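You operate a simulated robot arm through the tools that you are given. There is no shell and no other tool. Be economical: measure what you need, move in short steps, check, and stop when the job is done.

The job below is to be done with a simulated two-armed robot. You get a single attempt, and the scene is never put back.

TASK
Pick up the big beaker from the bench top with the round mat with one hand, pass it to the other hand and put it on the bench top with the keyboard. Set down upright: big beaker.

It is judged by the outcome, as a careful person would: the job done as asked, and still so three seconds after it is handed in. It fails if anything else is knocked over, pushed out of place, dropped, spilled or broken.

THE ROBOT
Two 7-joint arms with two-finger parallel grippers on one trunk, on a base that drives. Base frame: it is fixed to the floor where the robot stands at the start and does not move with it; the origin is under the middle of the robot, x ahead of it, y to its left, z up; the surface under the hand at the start is at about z = 755. Lengths are in mm, angles in rad, forces in N, time in s.
The left shoulder is at the start at [80, 131, 947], the right one opposite. With the tool pointing down near the work surface each hand reaches from about 400 to 860 mm from the robot's upright axis, wherever it stands, measured 20 degrees to its own side. Places, roughly: bench top with the keyboard [1100, 2800, 800]. Payload 1.57 kg a hand.
The tool frame of a hand sits at the grasp point between the pads (the TCP): z along the fingers, y along the line on which they close. The tips reach 30 mm beyond it. The gripper opens to 110 mm. The fingers are 24 mm wide and 12 mm thick; the gripper's body (48 by 112 mm) begins 78 mm behind the TCP.
Orientation is that of the tool frame in the base frame, as a unit quaternion [x, y, z, w]. With the fingers straight down and closing along the base's y, the tool's x points along the base's -x, its y along +y and its z along -z.

THE INTERFACE
- The arms move only by the tool servo_tool. It takes "left_increments", "right_increments" or both (then of equal length, played together; a hand with none holds still); each is a list that holds one entry, the list of rows, each a list of 7 numbers: the shift along the tool's x, y, z in cm, then the turn, a rotation vector about the tool's x, y, z in rad, then the finger opening in cm, from 0 to 11. In form: [[[tx, ty, tz, rx, ry, rz, gripper], ...]]. A call has 1 to 12 rows; each row shifts and turns the commanded pose from where the row before left it, along the tool's axes as they then stand. Each row takes 0.2 s and may step no farther than 50 mm and 0.15 rad from the row before; otherwise, or with a gripper value out of range, the whole call is refused. A pose out of reach is approached as far as the arm can. The call stops where the force on the tool passes 40 N (or 10 N more than at its start, if that is more) or the arm is blocked; 0.2 s more then pass. The fingers move at their own pace (about 108 mm/s each) and stop on an object; they squeeze with about 26 N. The grip force told is the motor's: it shows also when the fingers shut on nothing. Time passes only in rows, and 0.2 s behind the last, so rows that do not move let the fingers close. It gives the time, the measured TCP pose, the force on the tool (base axes), the opening and the grip force at its end, in the units of the frame above (readings bear some noise), with the torque about the TCP (base axes, N m) and any sound that the robot's microphone picked up.
- Cameras (640 x 400 px; columns grow to the right, rows downward): "scene" is now at [-69.7, 8.1, 1419]; the picture's right is [0.05, -1.00, 0.00], its down [-0.56, -0.03, -0.83] and it looks along [0.83, 0.05, -0.56] (base axes); focal length 262 px, centre (320, 200). "left" rides on the left gripper at [70, -16, -141] in its tool frame; the picture's right is [0.23, 0.97, 0.00], its down [-0.86, 0.20, -0.48] and it looks along [-0.47, 0.11, 0.88] (tool axes); focal length 222 px, centre (320, 200). "right" rides on the right gripper at [70, 16, -141] in its tool frame; the picture's right is [-0.23, 0.97, 0.00], its down [-0.86, -0.20, -0.48] and it looks along [-0.47, -0.11, 0.88] (tool axes); focal length 222 px, centre (320, 200). There is no depth. A picture from a camera that has moved, and an enlarged one, comes with that camera's place and axes in the base frame and with its lens. The place of the scene camera against the robot may be out by one fixed shift of up to 25 mm in any direction.
- capture(camera): a new picture of that camera. It takes no simulated time.
- base_move(legs): drives the robot by 1 to 6 legs, each [ahead, left, turn to the left] in mm, mm and rad, along the robot's own axes; the way and the turn of a leg run together, so that a leg with both is an arc; at most 1500 mm and 3.142 rad a leg. The arms and the cameras ride along, it lands a little off, and it stops where it bumps. It gives what a move gives.
- aim_head(pan, tilt): turns the head with the scene camera to pan (to the left, within 1.902 rad either way) and tilt (down, from -0.506 to 1.204), counted from straight ahead of the robot. It gives what a move gives.
- zoom(camera, box): a new picture of the part [left, top, right, bottom] of that camera's present view, enlarged. It takes no simulated time.
- hand_in(): hands the job in; it is judged then, once.

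Work in short steps. Places have to be worked out from the pictures, the camera data and where the tool is seen: move nearer, look again, correct. Check each grasp and each placing, and mend what went wrong. You have 120 turns and 100 pictures in all, those below and enlarged ones among them. Open the grippers and draw the arms clear of the work before you hand the job in, unless the task says otherwise; then end with one line.

The tools are called after "Request:" as a command line: name --argument value ..., lists and objects as JSON in quotes. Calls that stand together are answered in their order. servo_tool: Moves the arms, as the interface text tells. Its arguments: {"type":"object","properties":{"left_increments":{"type":"array"},"right_increments":{"type":"array"}},"required":[]} The other tools are called the same way: base_move (legs) drives the base; aim_head (pan, tilt) turns the head that bears the scene camera; capture (camera) takes a picture; zoom (camera, box) takes an enlarged picture of a part of a camera's view; hand_in () hands the job in.

At the start:

```text
t: 0.0
left_eef_pos: [540.1, 266.2, 979.0]
left_tool_rot: [0.001, 1.0, 0.0, 0.0]
left_wrist_force: [-0.7, -0.9, -0.6]
left_wrist_torque: [0.04, 0.02, 0.0]
left_opening: 109.8
left_grip_force: 0.1
right_eef_pos: [579.5, -234.4, 1014.3]
right_tool_rot: [0.0, 1.0, 0.0, 0.0]
right_wrist_force: [-0.5, -0.5, 0.7]
right_wrist_torque: [0.0, 0.01, -0.02]
right_opening: 110.2
right_grip_force: 0.0
robot x, y, heading: [-0.3, 1.9, 0.004]
head pan, tilt: [0.054, 0.599]
```

scene: 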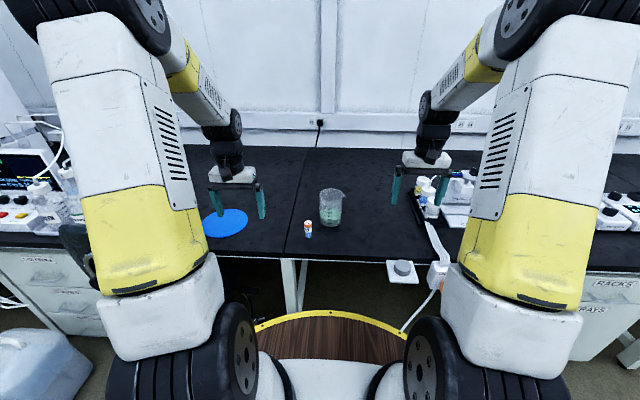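
right: 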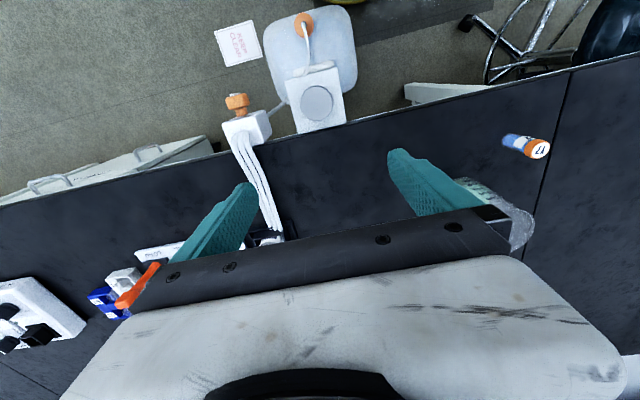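
left: 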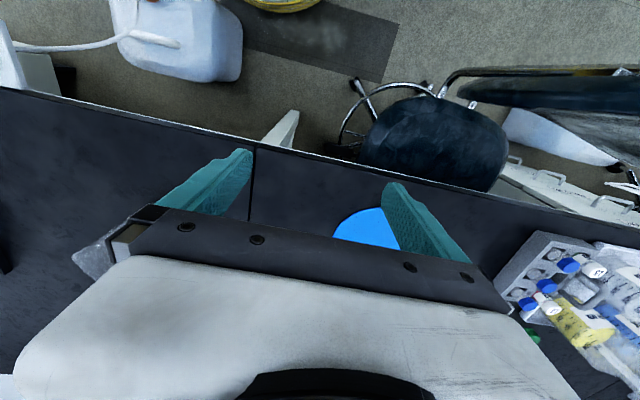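

The big beaker stands about mid-bench near [750, 10]. I look closer first.

Request:
zoom --camera "scene" --box '[240, 150, 440, 275]'

Request:
aim_head --pan 1.3 --tilt 0.4

Request:
capture --camera "scene"

```text
3.20 times, centred on (340, 212) of scene
camera zoom: at [-69.7, 8.1, 1419.0], right [0.05, -1.0, 0.0], down [-0.56, -0.03, -0.83], along [0.83, 0.05, -0.56], focal length 838 px, centre (256, 160)
```

zoom: 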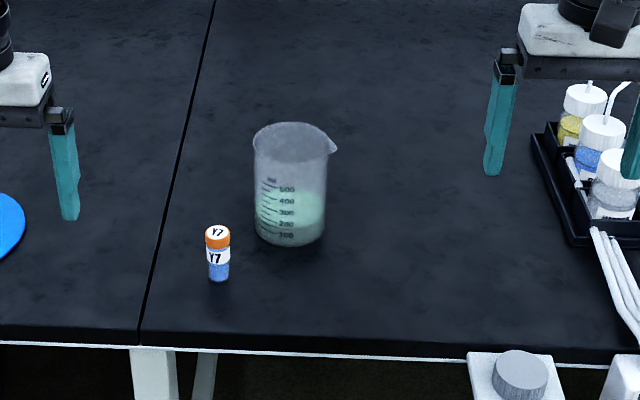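

```text
t: 1.4
left_eef_pos: [539.5, 265.2, 978.0]
left_tool_rot: [0.0, 1.0, 0.0, 0.0]
left_wrist_force: [0.1, 0.2, -0.7]
left_wrist_torque: [0.02, 0.02, -0.01]
left_opening: 110.0
left_grip_force: 0.1
right_eef_pos: [580.0, -233.7, 1013.6]
right_tool_rot: [0.0, 1.0, 0.0, 0.0]
right_wrist_force: [-0.1, -0.7, -0.2]
right_wrist_torque: [0.0, 0.02, -0.01]
right_opening: 109.8
right_grip_force: 0.0
robot x, y, heading: [-0.1, 1.7, -0.004]
head pan, tilt: [1.3, 0.4]
```

```text
95 pictures are left
camera scene: at [-133.2, 92.5, 1437.0], right [0.96, -0.27, 0.0], down [-0.1, -0.38, -0.92], along [0.25, 0.89, -0.39], focal length 262 px, centre (320, 200)
```

scene: 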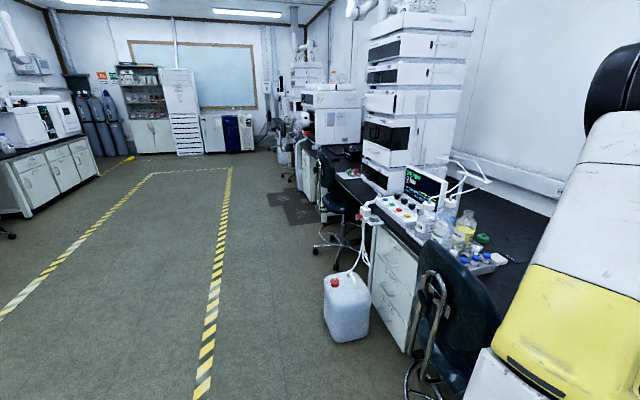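

Request:
zoom --camera "scene" --box '[270, 100, 470, 225]'

```text
3.20 times, centred on (370, 162) of scene
camera zoom: at [-133.2, 92.5, 1437.0], right [0.96, -0.27, 0.0], down [-0.1, -0.38, -0.92], along [0.25, 0.89, -0.39], focal length 838 px, centre (160, 320)
```

zoom: 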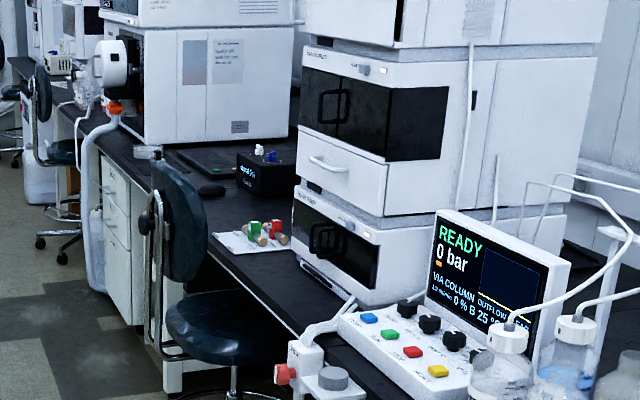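

The beaker holds liquid and its spout points to -y, so I plan to grip with the left hand from above, yawed 45° (closing along [1,1]), and receive with the right hand from the near right side. I bring the left hand above the beaker first.

Request:
servo_tool --left_increments '[[[0, 0, 0, 0, 0, 0.131, 11], [0, 0, 0, 0, 0, 0.131, 11], [0, 0, 0, 0, 0, 0.131, 11], [0, 0, 0, 0, 0, 0.131, 11], [0, 0, 0, 0, 0, 0.131, 11], [0, 0, 0, 0, 0, 0.13, 11], [-4.5, -0.3, -0.5, 0, 0, 0, 11], [-4.5, -0.3, -0.5, 0, 0, 0, 11], [-4.5, -0.3, -0.5, 0, 0, 0, 11], [-4.5, -0.3, -0.5, 0, 0, 0, 11], [-4.5, -0.3, -0.5, 0, 0, 0, 11], [-4.5, -0.3, -0.5, 0, 0, 0, 11]]]'

Request:
aim_head --pan 0.0 --tilt 0.6

Request:
capture --camera "left"

Request:
capture --camera "scene"

```text
t: 4.0
left_eef_pos: [718.6, 63.0, 1008.1]
left_tool_rot: [0.382, 0.924, 0.0, 0.0]
left_wrist_force: [0.2, 0.0, 0.2]
left_wrist_torque: [-0.01, -0.02, 0.0]
left_opening: 110.1
left_grip_force: 0.0
right_eef_pos: [580.3, -234.3, 1014.5]
right_tool_rot: [0.0, 1.0, 0.0, 0.001]
right_wrist_force: [-0.1, 0.6, -0.8]
right_wrist_torque: [-0.01, -0.04, -0.02]
right_opening: 110.2
right_grip_force: 0.1
robot x, y, heading: [2.2, -5.7, -0.001]
head pan, tilt: [1.3, 0.4]
```

```text
t: 5.5
left_eef_pos: [718.4, 62.3, 1008.0]
left_tool_rot: [0.383, 0.924, 0.0, 0.0]
left_wrist_force: [0.4, -0.2, 0.4]
left_wrist_torque: [-0.01, 0.03, 0.01]
left_opening: 110.1
left_grip_force: 0.1
right_eef_pos: [579.9, -234.1, 1013.4]
right_tool_rot: [0.0, 1.0, 0.0, 0.001]
right_wrist_force: [-0.2, -0.7, 0.6]
right_wrist_torque: [-0.01, 0.0, 0.03]
right_opening: 110.0
right_grip_force: 0.1
robot x, y, heading: [-3.9, 2.2, -0.003]
head pan, tilt: [0.0, 0.6]
```

```text
93 pictures are left
camera left: at [656.5, 100.6, 1150.7], right [0.53, 0.85, 0.0], down [0.75, -0.46, 0.48], along [0.41, -0.25, -0.88], focal length 222 px, centre (320, 200)
```

left: 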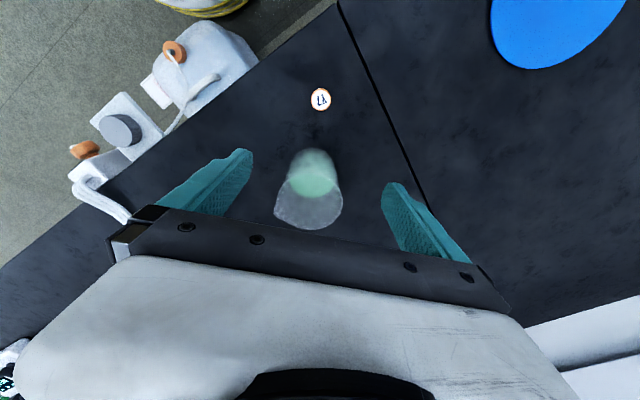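

```text
92 pictures are left
camera scene: at [-69.6, 3.2, 1418.8], right [0.0, -1.0, 0.0], down [-0.57, 0.0, -0.82], along [0.82, 0.0, -0.57], focal length 262 px, centre (320, 200)
```

scene: 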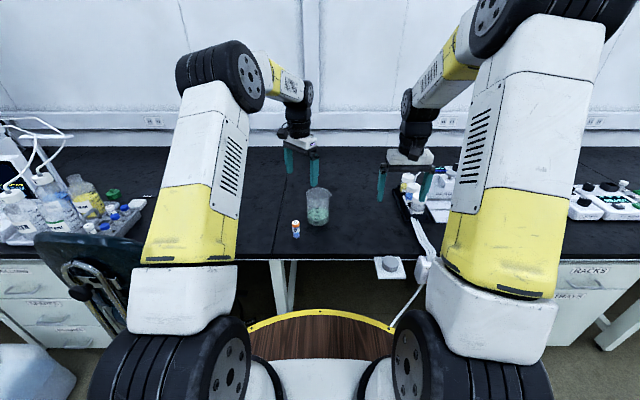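

Request:
zoom --camera "left" --box '[240, 80, 400, 240]'

```text
2.50 times, centred on (320, 160) of left
camera zoom: at [656.5, 100.6, 1150.7], right [0.53, 0.85, 0.0], down [0.75, -0.46, 0.48], along [0.41, -0.25, -0.88], focal length 555 px, centre (320, 300)
```

zoom: 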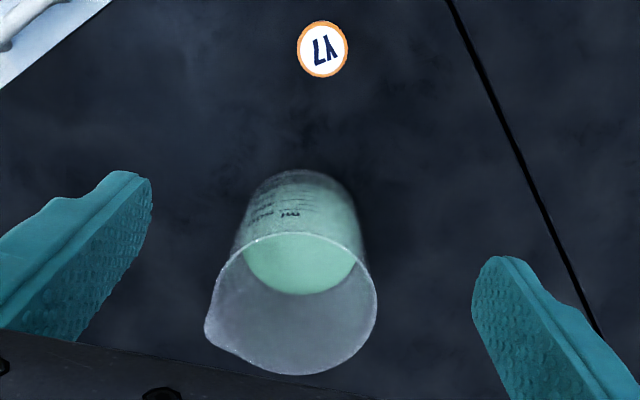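

Beaker centre is about [775, 14], rim at ~888; spout at -106°. I yaw further to 19° closing direction to stay clear of the spout, centre above it and lower to just above the rim.

Request:
servo_tool --left_increments '[[[0, 0, 0, 0, 0, 0.15, 11], [0, 0, 0, 0, 0, 0.15, 11], [0, 0, 0, 0, 0, 0.15, 11], [-3.22, 1.87, 0, 0, 0, 0, 11], [-3.22, 1.87, 0, 0, 0, 0, 11], [0, 0, 3.5, 0, 0, 0, 11], [0, 0, 3.5, 0, 0, 0, 11], [0, 0, 0, 0, 0, 0, 11]]]'

Request:
capture --camera "left"

Request:
zoom --camera "scene" --box '[240, 130, 400, 250]'

```text
t: 7.3
left_eef_pos: [775.3, 13.5, 937.0]
left_tool_rot: [0.579, 0.815, 0.0, 0.0]
left_wrist_force: [0.0, 0.7, -1.0]
left_wrist_torque: [0.0, -0.03, -0.01]
left_opening: 110.0
left_grip_force: 0.0
right_eef_pos: [580.0, -234.8, 1014.6]
right_tool_rot: [-0.001, 1.0, 0.0, 0.001]
right_wrist_force: [1.3, 1.0, -0.1]
right_wrist_torque: [0.02, -0.02, 0.01]
right_opening: 109.9
right_grip_force: 0.1
robot x, y, heading: [-2.5, 2.5, -0.002]
head pan, tilt: [0.0, 0.6]
```

```text
90 pictures are left
camera left: at [734.8, 74.0, 1080.2], right [0.84, 0.54, 0.0], down [0.47, -0.74, 0.48], along [0.26, -0.4, -0.88], focal length 222 px, centre (320, 200)
```

left: 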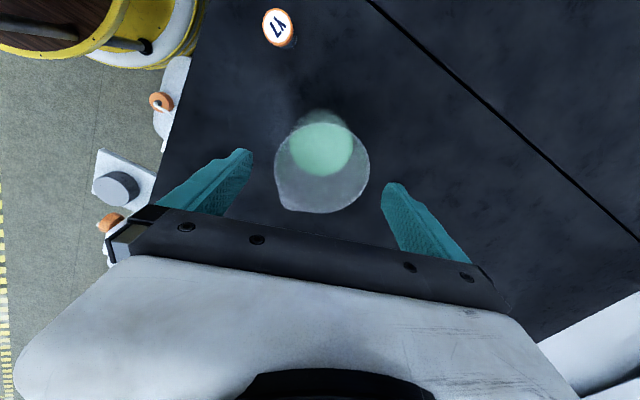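

```text
3.33 times, centred on (320, 190) of scene
camera zoom: at [-69.6, 3.1, 1418.7], right [0.0, -1.0, 0.0], down [-0.57, 0.0, -0.82], along [0.82, 0.0, -0.57], focal length 873 px, centre (320, 233)
```

zoom: 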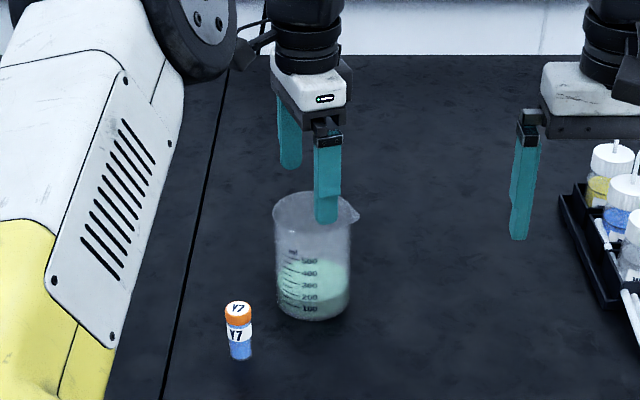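

Projection of the tool axis at the rim falls on the rim's centre (within ~2 mm). I lower 110 mm around the beaker, without closing yet.

Request:
servo_tool --left_increments '[[[0, 0, 2.2, 0, 0, 0, 11], [0, 0, 2.2, 0, 0, 0, 11], [0, 0, 2.2, 0, 0, 0, 11], [0, 0, 2.2, 0, 0, 0, 11], [0, 0, 2.2, 0, 0, 0, 11]]]'

Request:
zoom --camera "scene" --box '[240, 130, 400, 250]'

Request:
capture --camera "left"

```text
t: 8.5
left_eef_pos: [774.0, 14.3, 828.6]
left_tool_rot: [0.578, 0.816, 0.0, -0.001]
left_wrist_force: [-0.4, 0.5, 0.4]
left_wrist_torque: [-0.01, -0.04, 0.0]
left_opening: 110.3
left_grip_force: 0.2
right_eef_pos: [578.2, -233.6, 1014.2]
right_tool_rot: [-0.001, 1.0, 0.0, 0.0]
right_wrist_force: [-0.3, 0.3, 0.1]
right_wrist_torque: [-0.01, -0.06, -0.01]
right_opening: 110.0
right_grip_force: 0.1
robot x, y, heading: [-2.4, 1.5, 0.001]
head pan, tilt: [0.0, 0.6]
```

```text
3.33 times, centred on (320, 190) of scene
camera zoom: at [-69.7, 3.1, 1418.7], right [0.0, -1.0, 0.0], down [-0.57, 0.0, -0.82], along [0.82, 0.0, -0.57], focal length 873 px, centre (320, 233)
```

zoom: 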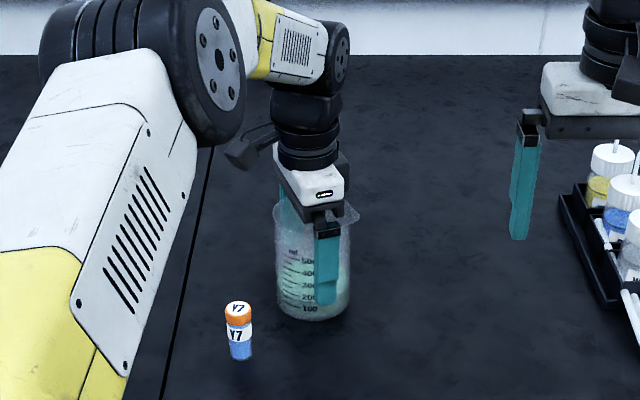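

```text
87 pictures are left
camera left: at [734.8, 74.4, 970.9], right [0.84, 0.54, 0.0], down [0.47, -0.74, 0.48], along [0.26, -0.4, -0.88], focal length 222 px, centre (320, 200)
```

left: 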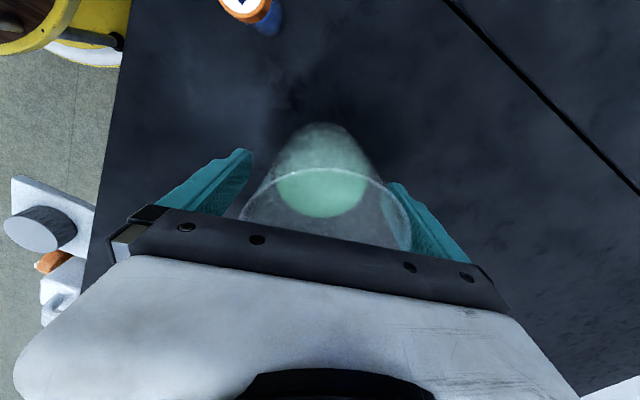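

The beaker is between the fingers. I close in slow steps.

Request:
servo_tool --left_increments '[[[0, 0, 0, 0, 0, 0, 10.2], [0, 0, 0, 0, 0, 0, 9.6], [0, 0, 0, 0, 0, 0, 9.2], [0, 0, 0, 0, 0, 0, 8.8], [0, 0, 0, 0, 0, 0, 8.4], [0, 0, 0, 0, 0, 0, 8.0], [0, 0, 0, 0, 0, 0, 7.0], [0, 0, 0, 0, 0, 0, 5.0], [0, 0, 0, 0, 0, 0, 5.0]]]'

Request:
capture --camera "left"

```text
t: 10.5
left_eef_pos: [773.6, 13.9, 828.9]
left_tool_rot: [0.579, 0.815, 0.0, 0.0]
left_wrist_force: [1.8, 1.2, 2.0]
left_wrist_torque: [-0.02, -0.02, 0.01]
left_opening: 90.7
left_grip_force: 25.9
right_eef_pos: [579.0, -233.0, 1013.4]
right_tool_rot: [0.0, 1.0, 0.0, 0.0]
right_wrist_force: [-0.5, 0.3, -0.7]
right_wrist_torque: [-0.01, -0.01, -0.01]
right_opening: 110.1
right_grip_force: 0.1
robot x, y, heading: [-4.5, -0.2, 0.0]
head pan, tilt: [0.0, 0.6]
```

```text
86 pictures are left
camera left: at [734.9, 74.2, 971.0], right [0.84, 0.54, 0.0], down [0.47, -0.74, 0.48], along [0.26, -0.4, -0.88], focal length 222 px, centre (320, 200)
```

left: 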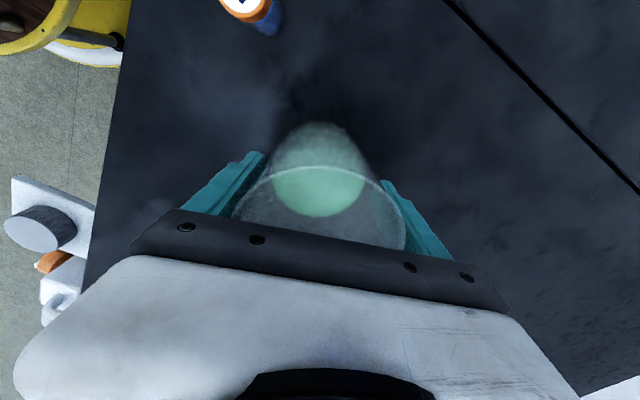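

Gripped at 90.7 mm with 26 N. I lift gently, small rows.

Request:
servo_tool --left_increments '[[[0, 0, -0.3, 0, 0, 0, 5], [0, 0, -0.6, 0, 0, 0, 5], [0, 0, -1, 0, 0, 0, 5], [0, 0, -1.5, 0, 0, 0, 5], [0, 0, -1.5, 0, 0, 0, 5], [0, 0, -1.5, 0, 0, 0, 5], [0, 0, -1.5, 0, 0, 0, 5], [0, 0, -1.5, 0, 0, 0, 5], [0, 0, -1, 0, 0, 0, 5], [0, 0, -0.6, 0, 0, 0, 5]]]'

Request:
capture --camera "scene"

```text
t: 12.7
left_eef_pos: [773.9, 13.5, 937.8]
left_tool_rot: [0.579, 0.815, 0.0, -0.001]
left_wrist_force: [-0.1, 0.1, -3.7]
left_wrist_torque: [0.01, -0.01, 0.02]
left_opening: 90.8
left_grip_force: 26.0
right_eef_pos: [579.6, -234.3, 1014.5]
right_tool_rot: [0.0, 1.0, -0.001, 0.0]
right_wrist_force: [-0.7, 0.4, -1.4]
right_wrist_torque: [0.01, 0.03, 0.02]
right_opening: 109.9
right_grip_force: 0.0
robot x, y, heading: [1.3, 2.1, -0.003]
head pan, tilt: [0.0, 0.6]
```

```text
85 pictures are left
camera scene: at [-69.4, 3.2, 1418.7], right [0.0, -1.0, 0.0], down [-0.57, 0.0, -0.82], along [0.82, 0.0, -0.57], focal length 262 px, centre (320, 200)
```

scene: 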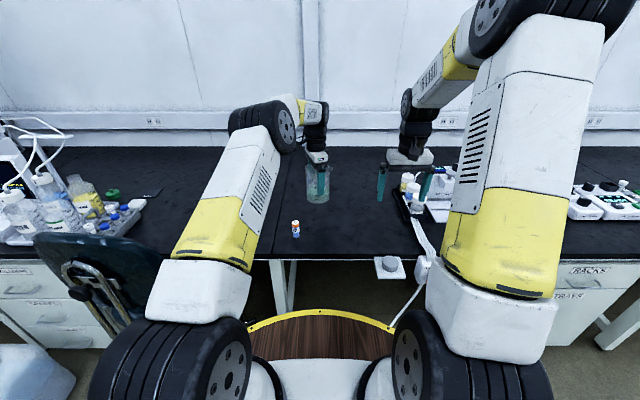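

Lifted cleanly (~0.38 kg). Now I bring the beaker slightly in and up with the left, while the right hand turns to point forward, 25° below horizontal, azimuth 19°.

Request:
servo_tool --left_increments '[[[0, 0, 0, 0, 0, 0, 5], [0.2, -0.6, -0.4, 0, 0, 0, 5], [0.35, -1.0, -0.8, 0, 0, 0, 5], [0.35, -1.0, -0.8, 0, 0, 0, 5], [0.35, -1.0, -0.8, 0, 0, 0, 5], [0.35, -1.0, -0.8, 0, 0, 0, 5], [0.2, -0.6, -0.5, 0, 0, 0, 5], [0.1, -0.4, -0.3, 0, 0, 0, 5], [0, 0, 0, 0, 0, 0, 5], [0, 0, 0, 0, 0, 0, 5], [0, 0, 0, 0, 0, 0, 5], [0, 0, 0, 0, 0, 0, 5]]]' --right_increments '[[[0, 0, 0, 0, 0, -0.112, 11], [0, 0, 0, 0, 0, -0.112, 11], [0, 0, 0, 0, 0, -0.111, 11], [0, 0, 0, 0, -0.142, 0, 11], [0, 0, 0, 0, -0.142, 0, 11], [0, 0, 0, 0, -0.142, 0, 11], [0, 0, 0, 0, -0.142, 0, 11], [0, 0, 0, 0, -0.142, 0, 11], [0, 0, 0, 0, -0.142, 0, 11], [0, 0, 0, 0, -0.142, 0, 11], [0, 0, 0, 0, -0.14, 0, 11], [0, 0, 0, 0, 0, 0, 11]]]'

Request:
capture --camera "scene"

Request:
capture --camera "right"

```text
t: 15.3
left_eef_pos: [715.2, 12.9, 981.9]
left_tool_rot: [0.579, 0.815, 0.0, 0.0]
left_wrist_force: [-0.2, -0.1, -2.9]
left_wrist_torque: [0.01, 0.02, 0.0]
left_opening: 90.5
left_grip_force: 26.3
right_eef_pos: [579.9, -233.9, 1015.0]
right_tool_rot: [-0.14, 0.832, 0.09, 0.53]
right_wrist_force: [0.0, -0.5, 0.4]
right_wrist_torque: [0.0, -0.01, 0.02]
right_opening: 110.1
right_grip_force: 0.1
robot x, y, heading: [-1.3, 0.8, 0.001]
head pan, tilt: [0.0, 0.6]
```

```text
84 pictures are left
camera scene: at [-69.6, 3.2, 1418.7], right [0.0, -1.0, 0.0], down [-0.57, 0.0, -0.82], along [0.82, 0.0, -0.57], focal length 262 px, centre (320, 200)
```

scene: 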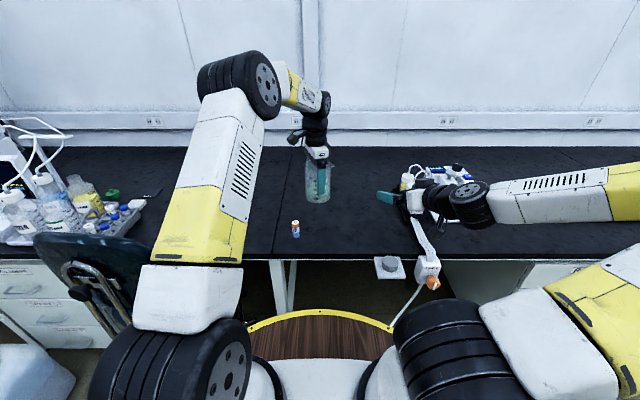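

```text
83 pictures are left
camera right: at [425.5, -271.2, 1010.4], right [-0.23, 0.95, 0.21], down [0.0, -0.21, 0.98], along [0.97, 0.22, 0.05], focal length 222 px, centre (320, 200)
```

right: 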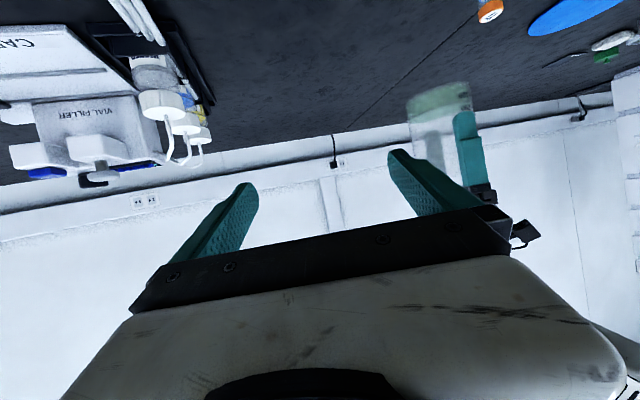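

Right orientation is good. I bring it to the pre-grasp 130 mm short of the beaker along its approach azimuth.

Request:
servo_tool --right_increments '[[[0, 3.15, 1.45, 0, 0, 0, 11], [0, 3.15, 1.45, 0, 0, 0, 11], [0, 3.15, 1.45, 0, 0, 0, 11], [0, 3.15, 1.45, 0, 0, 0, 11], [0, 3.15, 1.45, 0, 0, 0, 11], [0, 3.12, 1.43, 0, 0, 0, 11], [0, 0, 0, 0, 0, 0, 11]]]'

Request:
capture --camera "right"

Request:
zoom --camera "scene" --box '[240, 130, 400, 250]'

```text
t: 16.9
left_eef_pos: [716.2, 13.7, 981.2]
left_tool_rot: [0.579, 0.815, 0.001, -0.001]
left_wrist_force: [0.5, -0.2, -2.9]
left_wrist_torque: [0.02, 0.01, -0.01]
left_opening: 90.9
left_grip_force: 26.0
right_eef_pos: [593.3, -29.1, 978.1]
right_tool_rot: [-0.14, 0.832, 0.089, 0.529]
right_wrist_force: [0.7, 0.2, 0.0]
right_wrist_torque: [0.04, -0.01, 0.02]
right_opening: 110.0
right_grip_force: 0.1
robot x, y, heading: [-0.2, -0.4, 0.005]
head pan, tilt: [0.0, 0.6]
```

```text
82 pictures are left
camera right: at [438.1, -66.7, 974.4], right [-0.23, 0.95, 0.21], down [0.0, -0.21, 0.98], along [0.97, 0.22, 0.05], focal length 222 px, centre (320, 200)
```

right: 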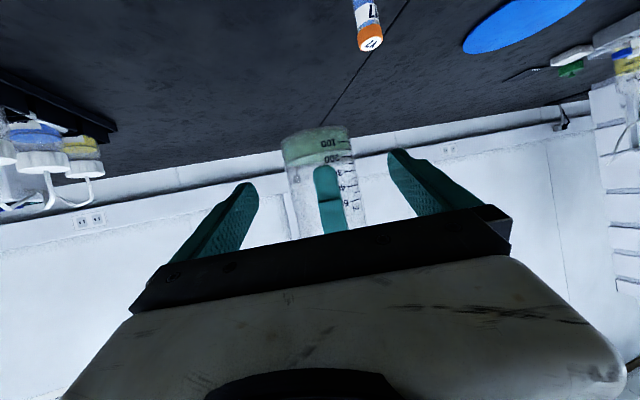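

```text
3.33 times, centred on (320, 190) of scene
camera zoom: at [-69.5, 3.2, 1418.7], right [0.0, -1.0, 0.0], down [-0.57, 0.0, -0.82], along [0.82, 0.0, -0.57], focal length 873 px, centre (320, 233)
```

zoom: 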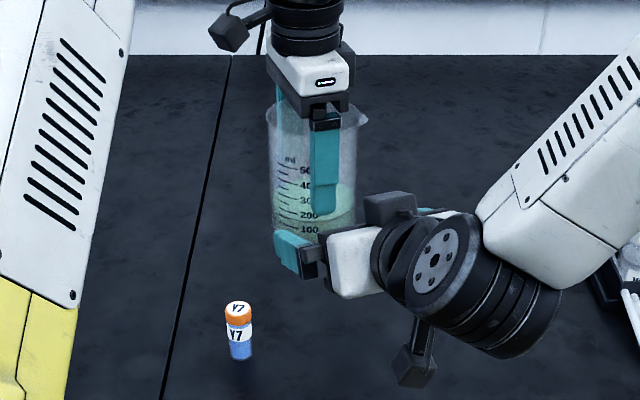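

Aligned: beaker axis lies between the right fingers. I advance in two stages; first 60 mm.

Request:
servo_tool --right_increments '[[[-0.66, 0, 1.41, 0, 0, 0, 11], [-0.66, 0, 1.41, 0, 0, 0, 11], [-0.66, 0, 1.41, 0, 0, 0, 11], [-0.66, 0, 1.41, 0, 0, 0, 11], [0, 0, 0, 0, 0, 0, 11]]]'

Request:
zoom --camera "scene" --box '[240, 130, 400, 250]'

Request:
capture --camera "right"

```text
t: 18.1
left_eef_pos: [715.4, 12.7, 982.8]
left_tool_rot: [0.579, 0.815, 0.0, 0.0]
left_wrist_force: [0.6, -0.5, -3.5]
left_wrist_torque: [0.03, 0.02, 0.0]
left_opening: 90.7
left_grip_force: 25.9
right_eef_pos: [649.8, -10.5, 976.1]
right_tool_rot: [-0.141, 0.831, 0.09, 0.53]
right_wrist_force: [0.5, 0.6, 0.6]
right_wrist_torque: [0.0, 0.0, 0.01]
right_opening: 110.0
right_grip_force: 0.2
robot x, y, heading: [-1.4, 0.6, 0.001]
head pan, tilt: [0.0, 0.6]
```

```text
3.33 times, centred on (320, 190) of scene
camera zoom: at [-69.5, 3.2, 1418.7], right [0.0, -1.0, 0.0], down [-0.57, 0.0, -0.82], along [0.82, 0.0, -0.57], focal length 873 px, centre (320, 233)
```

zoom: 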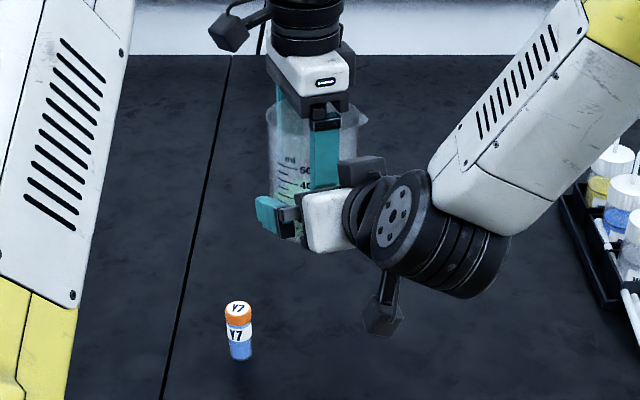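

```text
79 pictures are left
camera right: at [496.7, -47.1, 973.5], right [-0.23, 0.95, 0.21], down [0.0, -0.21, 0.98], along [0.97, 0.22, 0.05], focal length 222 px, centre (320, 200)
```

right: 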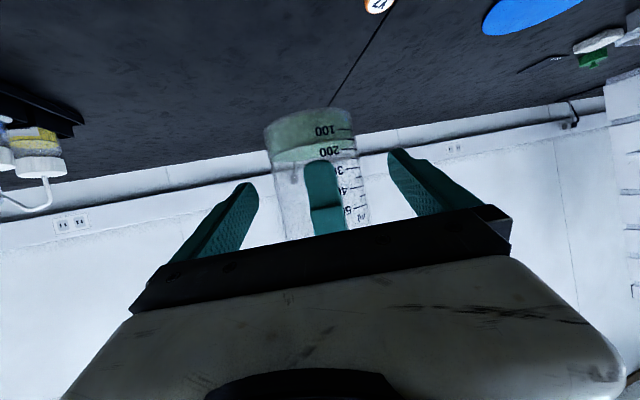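

Request:
servo_tool --right_increments '[[[-0.55, 0, 1.18, 0, 0, 0, 11], [-0.55, 0, 1.18, 0, 0, 0, 11], [-0.55, 0, 1.18, 0, 0, 0, 11], [-0.55, 0, 1.18, 0, 0, 0, 11], [-0.55, 0, 1.18, 0, 0, 0, 11], [0, 0, 0, 0, 0, 0, 11]]]'

Request:
zoom --camera "scene" --box '[240, 130, 400, 250]'

Request:
capture --camera "right"

```text
t: 19.5
left_eef_pos: [716.1, 15.7, 980.6]
left_tool_rot: [0.578, 0.816, 0.001, 0.001]
left_wrist_force: [19.3, 2.6, -8.0]
left_wrist_torque: [-0.1, 1.15, 0.2]
left_opening: 90.6
left_grip_force: 25.5
right_eef_pos: [711.7, 13.9, 977.1]
right_tool_rot: [-0.142, 0.831, 0.091, 0.53]
right_wrist_force: [-19.4, -3.1, 5.0]
right_wrist_torque: [0.17, -1.27, -0.16]
right_opening: 110.1
right_grip_force: 0.0
robot x, y, heading: [1.8, -1.8, -0.006]
head pan, tilt: [0.0, 0.6]
```

```text
3.33 times, centred on (320, 190) of scene
camera zoom: at [-69.5, 3.2, 1418.7], right [0.0, -1.0, 0.0], down [-0.57, 0.0, -0.82], along [0.82, 0.0, -0.57], focal length 873 px, centre (320, 233)
```

zoom: 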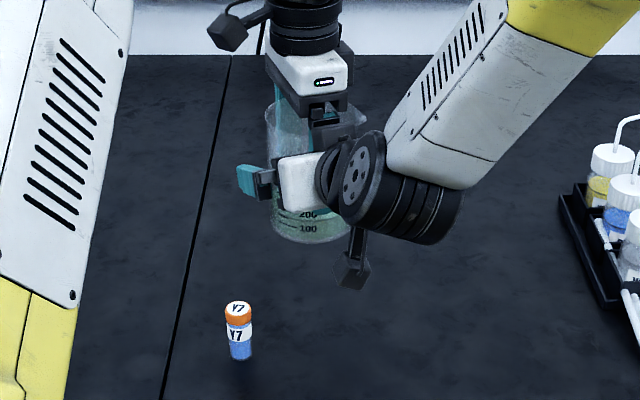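

```text
77 pictures are left
camera right: at [557.1, -24.8, 973.6], right [-0.23, 0.95, 0.21], down [0.0, -0.21, 0.98], along [0.97, 0.23, 0.05], focal length 222 px, centre (320, 200)
```

right: 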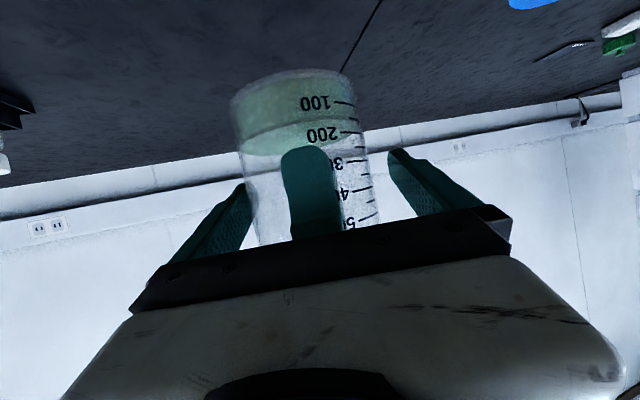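

Contact of ~19 N at about 83 mm above the right TCP: the right hand's upper part is touching the left hand's body. I back off 25 mm at once and lower the right by 20 mm, shifting 4 mm to -y to centre on the beaker.

Request:
servo_tool --right_increments '[[[0.53, 0, -1.13, 0, 0, 0, 11], [0.53, 0, -1.13, 0, 0, 0, 11], [0.9, -0.2, 0.42, 0, 0, 0, 11], [0.9, -0.2, 0.42, 0, 0, 0, 11], [0, 0, 0, 0, 0, 0, 11]]]'

Request:
zoom --camera "scene" --box '[280, 140, 360, 200]'

Request:
zoom --camera "right" --box '[160, 50, 480, 250]'

```text
t: 20.7
left_eef_pos: [715.4, 13.4, 982.2]
left_tool_rot: [0.579, 0.815, -0.001, 0.001]
left_wrist_force: [0.0, 0.4, -2.3]
left_wrist_torque: [0.04, -0.01, -0.01]
left_opening: 90.5
left_grip_force: 26.8
right_eef_pos: [690.0, -0.0, 957.4]
right_tool_rot: [-0.141, 0.831, 0.09, 0.53]
right_wrist_force: [-0.1, 0.7, -0.8]
right_wrist_torque: [0.02, 0.0, -0.06]
right_opening: 110.0
right_grip_force: 0.0
robot x, y, heading: [1.0, -0.0, -0.002]
head pan, tilt: [0.0, 0.6]
```

```text
6.67 times, centred on (320, 170) of scene
camera zoom: at [-69.5, 3.2, 1418.7], right [0.0, -1.0, 0.0], down [-0.57, 0.0, -0.82], along [0.82, 0.0, -0.57], focal length 1746 px, centre (320, 400)
```

zoom: 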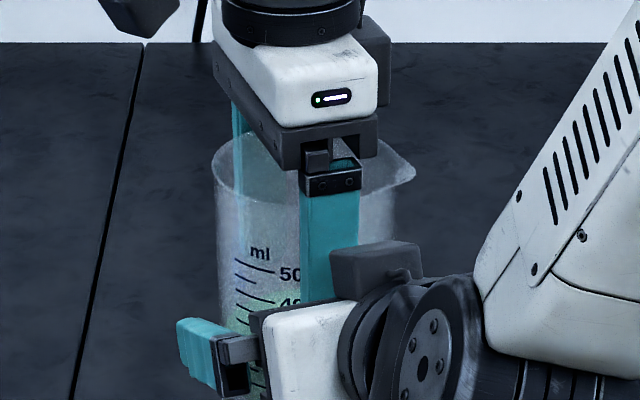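

```text
2.00 times, centred on (320, 150) of right
camera zoom: at [535.7, -36.9, 953.8], right [-0.23, 0.95, 0.21], down [0.0, -0.21, 0.98], along [0.97, 0.22, 0.05], focal length 444 px, centre (320, 300)
```

zoom: 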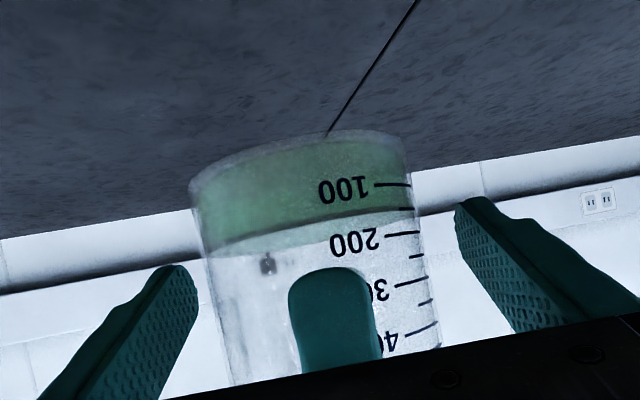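

Now aligned (beaker centred between right fingers) and 20 mm lower. I advance 20 mm more and check forces.

Request:
servo_tool --right_increments '[[[-0.28, 0, 0.6, 0, 0, 0, 11], [-0.28, 0, 0.6, 0, 0, 0, 11], [-0.28, 0, 0.6, 0, 0, 0, 11], [0, 0, 0, 0, 0, 0, 11]]]'

Request:
zoom --camera "right" --box '[160, 50, 480, 250]'

```text
t: 21.7
left_eef_pos: [714.5, 13.2, 982.0]
left_tool_rot: [0.58, 0.815, 0.0, -0.001]
left_wrist_force: [0.0, 0.7, -3.0]
left_wrist_torque: [0.03, 0.02, 0.02]
left_opening: 90.7
left_grip_force: 26.4
right_eef_pos: [708.1, 6.8, 958.2]
right_tool_rot: [-0.141, 0.832, 0.089, 0.53]
right_wrist_force: [0.0, 0.5, -0.1]
right_wrist_torque: [0.03, 0.04, -0.01]
right_opening: 110.1
right_grip_force: 0.1
robot x, y, heading: [-5.0, -0.0, -0.002]
head pan, tilt: [0.0, 0.6]
```

```text
2.00 times, centred on (320, 150) of right
camera zoom: at [554.6, -31.0, 953.8], right [-0.23, 0.95, 0.21], down [0.0, -0.21, 0.98], along [0.97, 0.22, 0.05], focal length 444 px, centre (320, 300)
```

zoom: 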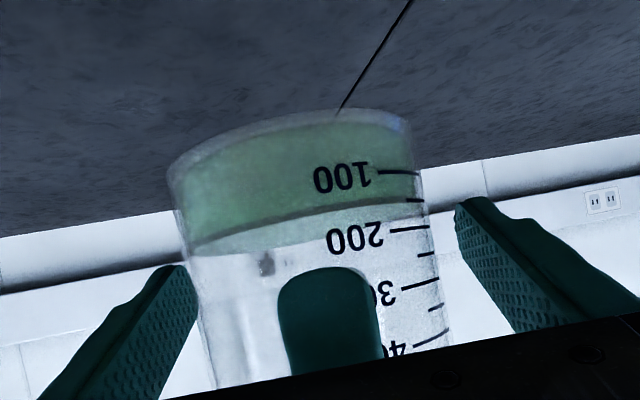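

No contact, well centred. I close the right fingers slowly.

Request:
servo_tool --right_increments '[[[0, 0, 0, 0, 0, 0, 10.2], [0, 0, 0, 0, 0, 0, 9.8], [0, 0, 0, 0, 0, 0, 9.5], [0, 0, 0, 0, 0, 0, 9.2], [0, 0, 0, 0, 0, 0, 9.0], [0, 0, 0, 0, 0, 0, 8.7], [0, 0, 0, 0, 0, 0, 8.0], [0, 0, 0, 0, 0, 0, 5.0], [0, 0, 0, 0, 0, 0, 5.0], [0, 0, 0, 0, 0, 0, 5.0]]]'

Request:
zoom --camera "right" --box '[160, 50, 480, 250]'

Request:
zoom --camera "scene" --box '[260, 130, 380, 220]'

```text
t: 23.9
left_eef_pos: [715.7, 14.7, 982.0]
left_tool_rot: [0.578, 0.816, 0.001, 0.0]
left_wrist_force: [-7.4, 11.0, 0.3]
left_wrist_torque: [-0.29, 0.14, -0.13]
left_opening: 91.0
left_grip_force: 26.3
right_eef_pos: [708.5, 6.0, 956.6]
right_tool_rot: [-0.14, 0.831, 0.089, 0.531]
right_wrist_force: [8.1, -11.3, -0.8]
right_wrist_torque: [0.53, 0.08, 0.03]
right_opening: 90.3
right_grip_force: 26.4
robot x, y, heading: [-0.0, 2.1, -0.002]
head pan, tilt: [0.0, 0.6]
```

```text
2.00 times, centred on (320, 150) of right
camera zoom: at [554.8, -31.7, 953.7], right [-0.23, 0.95, 0.21], down [0.0, -0.21, 0.98], along [0.97, 0.22, 0.05], focal length 444 px, centre (320, 300)
```

zoom: 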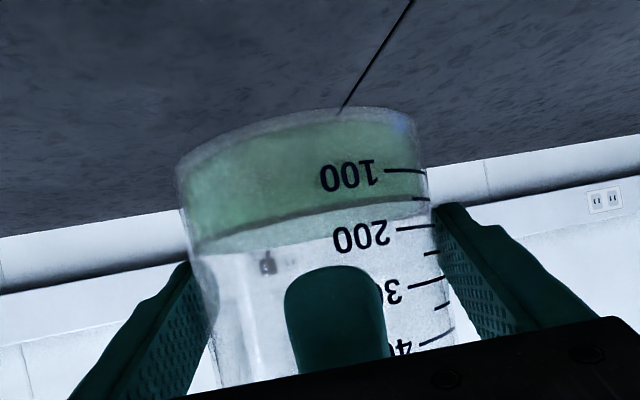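

```text
4.44 times, centred on (320, 175) of scene
camera zoom: at [-69.4, 3.2, 1418.7], right [0.0, -1.0, 0.0], down [-0.57, 0.0, -0.82], along [0.82, 0.0, -0.57], focal length 1164 px, centre (320, 311)
```

zoom: 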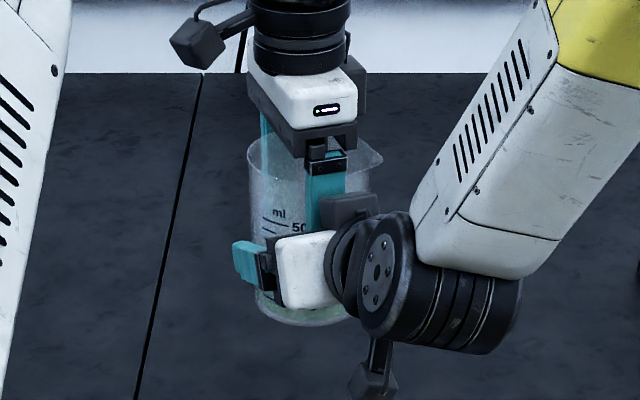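

Both hands hold it, with ~13 N cross-force. I relieve it by moving the right 2 mm toward -y.

Request:
servo_tool --right_increments '[[[0, -0.1, 0, 0, 0, 0, 5], [0, -0.1, 0, 0, 0, 0, 5], [0, 0, 0, 0, 0, 0, 5]]]'

```text
t: 24.7
left_eef_pos: [714.4, 13.5, 981.2]
left_tool_rot: [0.578, 0.816, 0.0, -0.001]
left_wrist_force: [-2.9, 10.1, -1.3]
left_wrist_torque: [-0.33, 0.45, 0.39]
left_opening: 90.9
left_grip_force: 25.8
right_eef_pos: [708.7, 4.7, 957.8]
right_tool_rot: [-0.14, 0.832, 0.089, 0.53]
right_wrist_force: [2.8, -10.7, 0.2]
right_wrist_torque: [0.56, -0.32, -0.52]
right_opening: 90.5
right_grip_force: 26.0
robot x, y, heading: [1.0, 0.8, -0.003]
head pan, tilt: [0.0, 0.6]
```

Request:
servo_tool --right_increments '[[[0, -0.1, 0, 0, 0, 0, 5], [0, -0.1, 0, 0, 0, 0, 5], [0, 0, 0, 0, 0, 0, 5]]]'

```text
t: 25.5
left_eef_pos: [715.4, 12.9, 981.0]
left_tool_rot: [0.579, 0.815, 0.0, 0.0]
left_wrist_force: [3.8, 2.5, -5.9]
left_wrist_torque: [0.52, -0.22, 0.33]
left_opening: 90.8
left_grip_force: 25.8
right_eef_pos: [708.7, 3.2, 957.0]
right_tool_rot: [-0.143, 0.831, 0.091, 0.529]
right_wrist_force: [-4.9, -2.5, 2.8]
right_wrist_torque: [-0.37, 0.11, -0.3]
right_opening: 90.3
right_grip_force: 26.5
robot x, y, heading: [0.9, -2.0, 0.001]
head pan, tilt: [0.0, 0.6]
```

Forces are small now. I open the left fingers in steps, holding position.

Request:
servo_tool --left_increments '[[[0, 0, 0, 0, 0, 0, 9.2], [0, 0, 0, 0, 0, 0, 9.6], [0, 0, 0, 0, 0, 0, 10.2], [0, 0, 0, 0, 0, 0, 11], [0, 0, 0, 0, 0, 0, 11]]]'

Request:
zoom --camera "scene" --box '[260, 130, 380, 220]'

Request:
zoom --camera "right" --box '[160, 50, 480, 250]'

Request:
capture --camera "left"

```text
t: 26.7
left_eef_pos: [716.1, 13.9, 981.3]
left_tool_rot: [0.578, 0.816, 0.0, 0.0]
left_wrist_force: [15.2, -1.5, 1.8]
left_wrist_torque: [0.12, 0.83, 0.47]
left_opening: 98.2
left_grip_force: 0.0
right_eef_pos: [709.5, 2.8, 957.4]
right_tool_rot: [-0.141, 0.832, 0.09, 0.529]
right_wrist_force: [-16.3, 1.8, -0.5]
right_wrist_torque: [-0.12, -1.18, -0.32]
right_opening: 90.6
right_grip_force: 26.2
robot x, y, heading: [-0.0, -0.4, 0.003]
head pan, tilt: [0.0, 0.6]
```

```text
4.44 times, centred on (320, 175) of scene
camera zoom: at [-69.4, 3.2, 1418.7], right [0.0, -1.0, 0.0], down [-0.57, 0.0, -0.82], along [0.82, 0.0, -0.57], focal length 1164 px, centre (320, 311)
```

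zoom: 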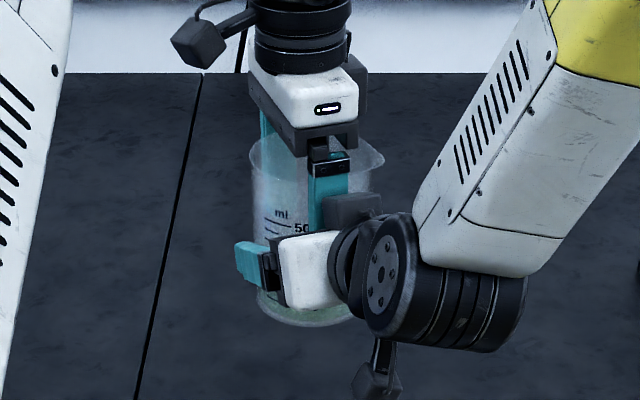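

```text
2.00 times, centred on (320, 150) of right
camera zoom: at [555.1, -34.2, 953.5], right [-0.23, 0.95, 0.21], down [0.0, -0.21, 0.98], along [0.97, 0.23, 0.05], focal length 444 px, centre (320, 300)
```

zoom: 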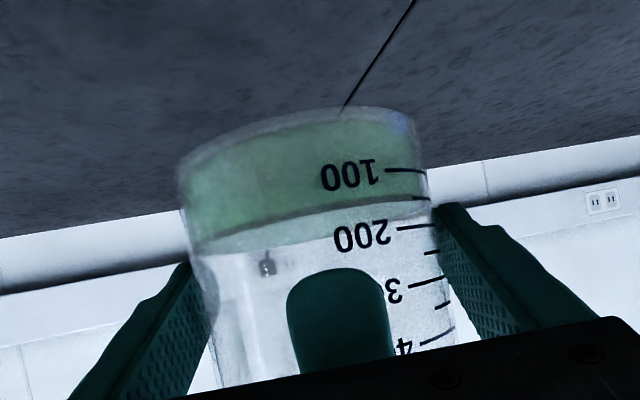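

```text
69 pictures are left
camera left: at [676.6, 74.0, 1124.4], right [0.84, 0.54, 0.0], down [0.47, -0.74, 0.48], along [0.26, -0.4, -0.88], focal length 222 px, centre (320, 200)
```

left: 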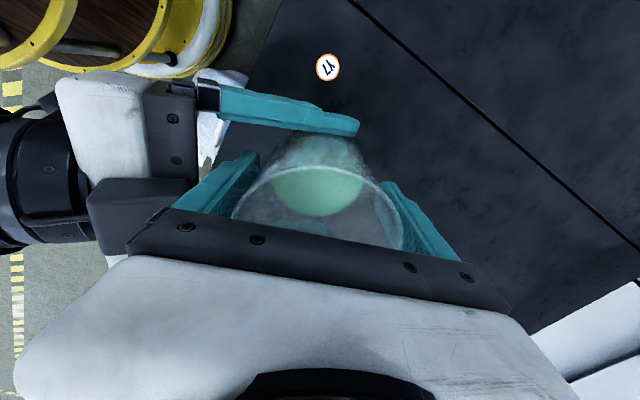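

The left fingers are blocked at 98 mm by the right hand's upper block. I set the left to 95 mm to clear both, check, then lift straight up.

Request:
servo_tool --left_increments '[[[0, 0, 0, 0, 0, 0, 9.5], [0, 0, 0, 0, 0, 0, 9.5]]]'

```text
t: 27.3
left_eef_pos: [715.2, 13.5, 980.3]
left_tool_rot: [0.579, 0.815, -0.001, -0.002]
left_wrist_force: [-0.6, 0.7, -0.9]
left_wrist_torque: [-0.01, 0.02, -0.01]
left_opening: 94.9
left_grip_force: 0.0
right_eef_pos: [710.1, 2.5, 956.7]
right_tool_rot: [-0.14, 0.832, 0.089, 0.53]
right_wrist_force: [-0.4, -0.2, 0.4]
right_wrist_torque: [0.03, 0.01, 0.0]
right_opening: 90.6
right_grip_force: 25.9
robot x, y, heading: [0.7, -3.0, 0.003]
head pan, tilt: [0.0, 0.6]
```

Request:
servo_tool --left_increments '[[[0, 0, -0.5, 0, 0, 0, 9.5], [0, 0, -0.5, 0, 0, 0, 9.5], [0, 0, 0, 0, 0, 0, 9.5]]]'

Request:
zoom --camera "right" --box '[160, 50, 480, 250]'

```text
t: 28.1
left_eef_pos: [715.3, 11.9, 991.7]
left_tool_rot: [0.579, 0.815, 0.001, 0.0]
left_wrist_force: [-0.5, -0.7, 0.7]
left_wrist_torque: [-0.04, 0.01, 0.02]
left_opening: 94.9
left_grip_force: 0.0
right_eef_pos: [709.1, 2.0, 957.1]
right_tool_rot: [-0.141, 0.832, 0.09, 0.53]
right_wrist_force: [-0.9, -0.2, -0.2]
right_wrist_torque: [0.01, 0.03, 0.01]
right_opening: 90.4
right_grip_force: 26.1
robot x, y, heading: [-2.5, 2.3, 0.004]
head pan, tilt: [0.0, 0.6]
```

```text
2.00 times, centred on (320, 150) of right
camera zoom: at [555.7, -34.5, 953.7], right [-0.23, 0.95, 0.21], down [0.0, -0.21, 0.98], along [0.97, 0.22, 0.05], focal length 444 px, centre (320, 300)
```

zoom: 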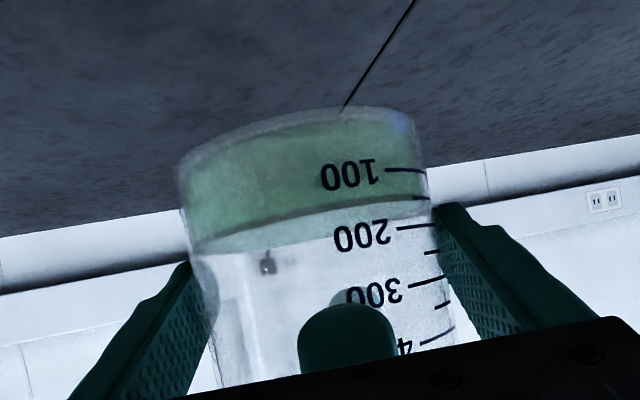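

The beaker stays with the right hand while the left finger rises. I continue lifting the left clear above the rim.

Request:
servo_tool --left_increments '[[[0, 0, -1, 0, 0, 0, 9.5], [0, 0, -1.5, 0, 0, 0, 9.5], [0, 0, -1.5, 0, 0, 0, 9.5], [0, 0, -1.5, 0, 0, 0, 9.5], [0, 0, -1.5, 0, 0, 0, 9.5], [0, 0, -2, 0, 0, 0, 9.5], [0, 0, -2, 0, 0, 0, 9.5], [0, 0, -2, 0, 0, 0, 9.5], [0, 0, -2, 0, 0, 0, 9.5]]]'

Request:
capture --camera "scene"

Request:
capture --camera "left"

```text
t: 30.1
left_eef_pos: [715.1, 13.8, 1142.5]
left_tool_rot: [0.579, 0.816, 0.0, 0.0]
left_wrist_force: [-1.3, -0.4, 0.3]
left_wrist_torque: [-0.02, 0.0, 0.03]
left_opening: 95.1
left_grip_force: 0.1
right_eef_pos: [709.6, 3.0, 957.5]
right_tool_rot: [-0.141, 0.832, 0.09, 0.529]
right_wrist_force: [0.3, 0.0, -0.1]
right_wrist_torque: [-0.01, 0.05, 0.0]
right_opening: 90.5
right_grip_force: 26.2
robot x, y, heading: [0.5, 0.2, 0.002]
head pan, tilt: [0.0, 0.6]
```

```text
67 pictures are left
camera scene: at [-69.4, 3.2, 1418.7], right [0.0, -1.0, 0.0], down [-0.57, 0.0, -0.82], along [0.82, 0.0, -0.57], focal length 262 px, centre (320, 200)
```

scene: 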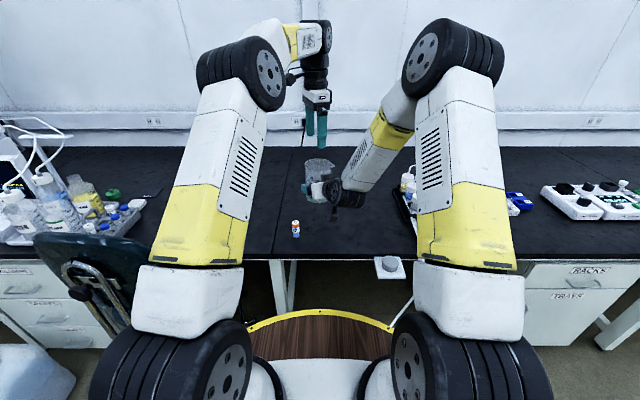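

```text
66 pictures are left
camera left: at [676.7, 73.7, 1284.8], right [0.84, 0.54, 0.0], down [0.47, -0.74, 0.48], along [0.26, -0.4, -0.88], focal length 222 px, centre (320, 200)
```

left: 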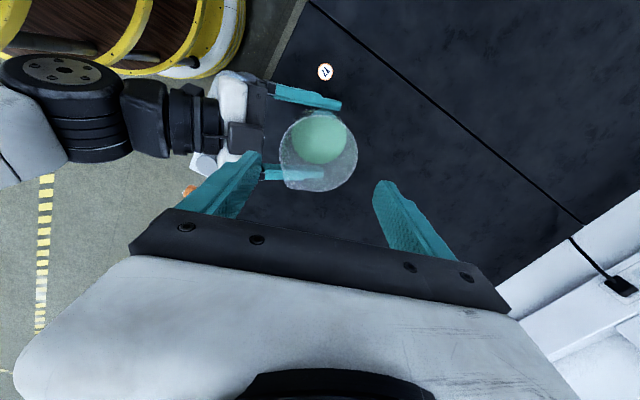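

Handover done. I pull the left arm back and to the left, and bring the beaker gently in and up for driving.

Request:
servo_tool --left_increments '[[[2.7, -1.4, 0, 0, 0, 0, 9.5], [2.7, -1.4, 0, 0, 0, 0, 9.5], [2.7, -1.4, 0, 0, 0, 0, 9.5], [2.7, -1.4, 0, 0, 0, 0, 9.5], [2.7, -1.4, 0, 0, 0, 0, 9.5], [2.7, -1.4, 0, 0, 0, 0, 9.5], [2.7, -1.4, 0, 0, 0, 0, 9.5], [2.7, -1.4, 0, 0, 0, 0, 9.5], [2.7, -1.4, 0, 0, 0, 0, 9.5], [2.7, -1.4, 0, 0, 0, 0, 9.5], [2.7, -1.4, 0, 0, 0, 0, 9.5], [2.7, -1.4, 0, 0, 0, 0, 9.5]]]' --right_increments '[[[0, 0.05, -0.2, 0, 0, 0, 5], [-0.02, 0.15, -0.6, 0, 0, 0, 5], [-0.05, 0.33, -1.1, 0, 0, 0, 5], [-0.07, 0.45, -1.4, 0, 0, 0, 5], [-0.07, 0.45, -1.4, 0, 0, 0, 5], [-0.07, 0.45, -1.4, 0, 0, 0, 5], [-0.07, 0.45, -1.4, 0, 0, 0, 5], [-0.07, 0.45, -1.4, 0, 0, 0, 5], [-0.07, 0.45, -1.4, 0, 0, 0, 5], [-0.07, 0.45, -1.4, 0, 0, 0, 5], [-0.04, 0.3, -0.8, 0, 0, 0, 5], [-0.02, 0.1, -0.3, 0, 0, 0, 5]]]'

Request:
capture --camera "scene"

```text
t: 32.7
left_eef_pos: [449.3, 263.5, 1141.1]
left_tool_rot: [0.579, 0.815, -0.001, 0.0]
left_wrist_force: [-0.6, 0.2, 0.1]
left_wrist_torque: [0.02, 0.01, 0.01]
left_opening: 95.0
left_grip_force: 0.1
right_eef_pos: [589.6, 3.4, 1017.5]
right_tool_rot: [-0.14, 0.832, 0.089, 0.529]
right_wrist_force: [0.8, 0.0, -3.8]
right_wrist_torque: [-0.01, 0.04, 0.02]
right_opening: 90.4
right_grip_force: 25.8
robot x, y, heading: [4.3, -0.7, 0.001]
head pan, tilt: [0.0, 0.6]
```

```text
65 pictures are left
camera scene: at [-69.3, 3.1, 1418.8], right [0.0, -1.0, 0.0], down [-0.57, 0.0, -0.82], along [0.82, 0.0, -0.57], focal length 262 px, centre (320, 200)
```

scene: 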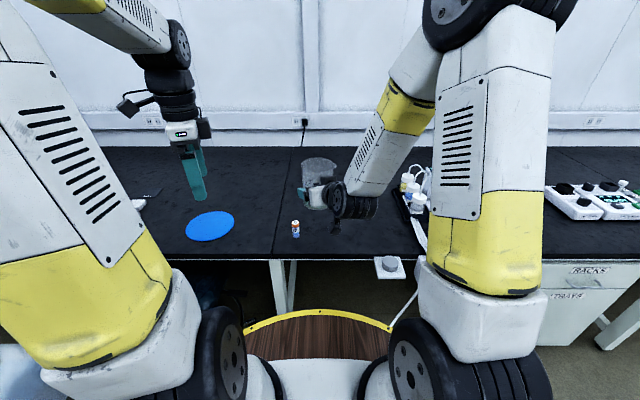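

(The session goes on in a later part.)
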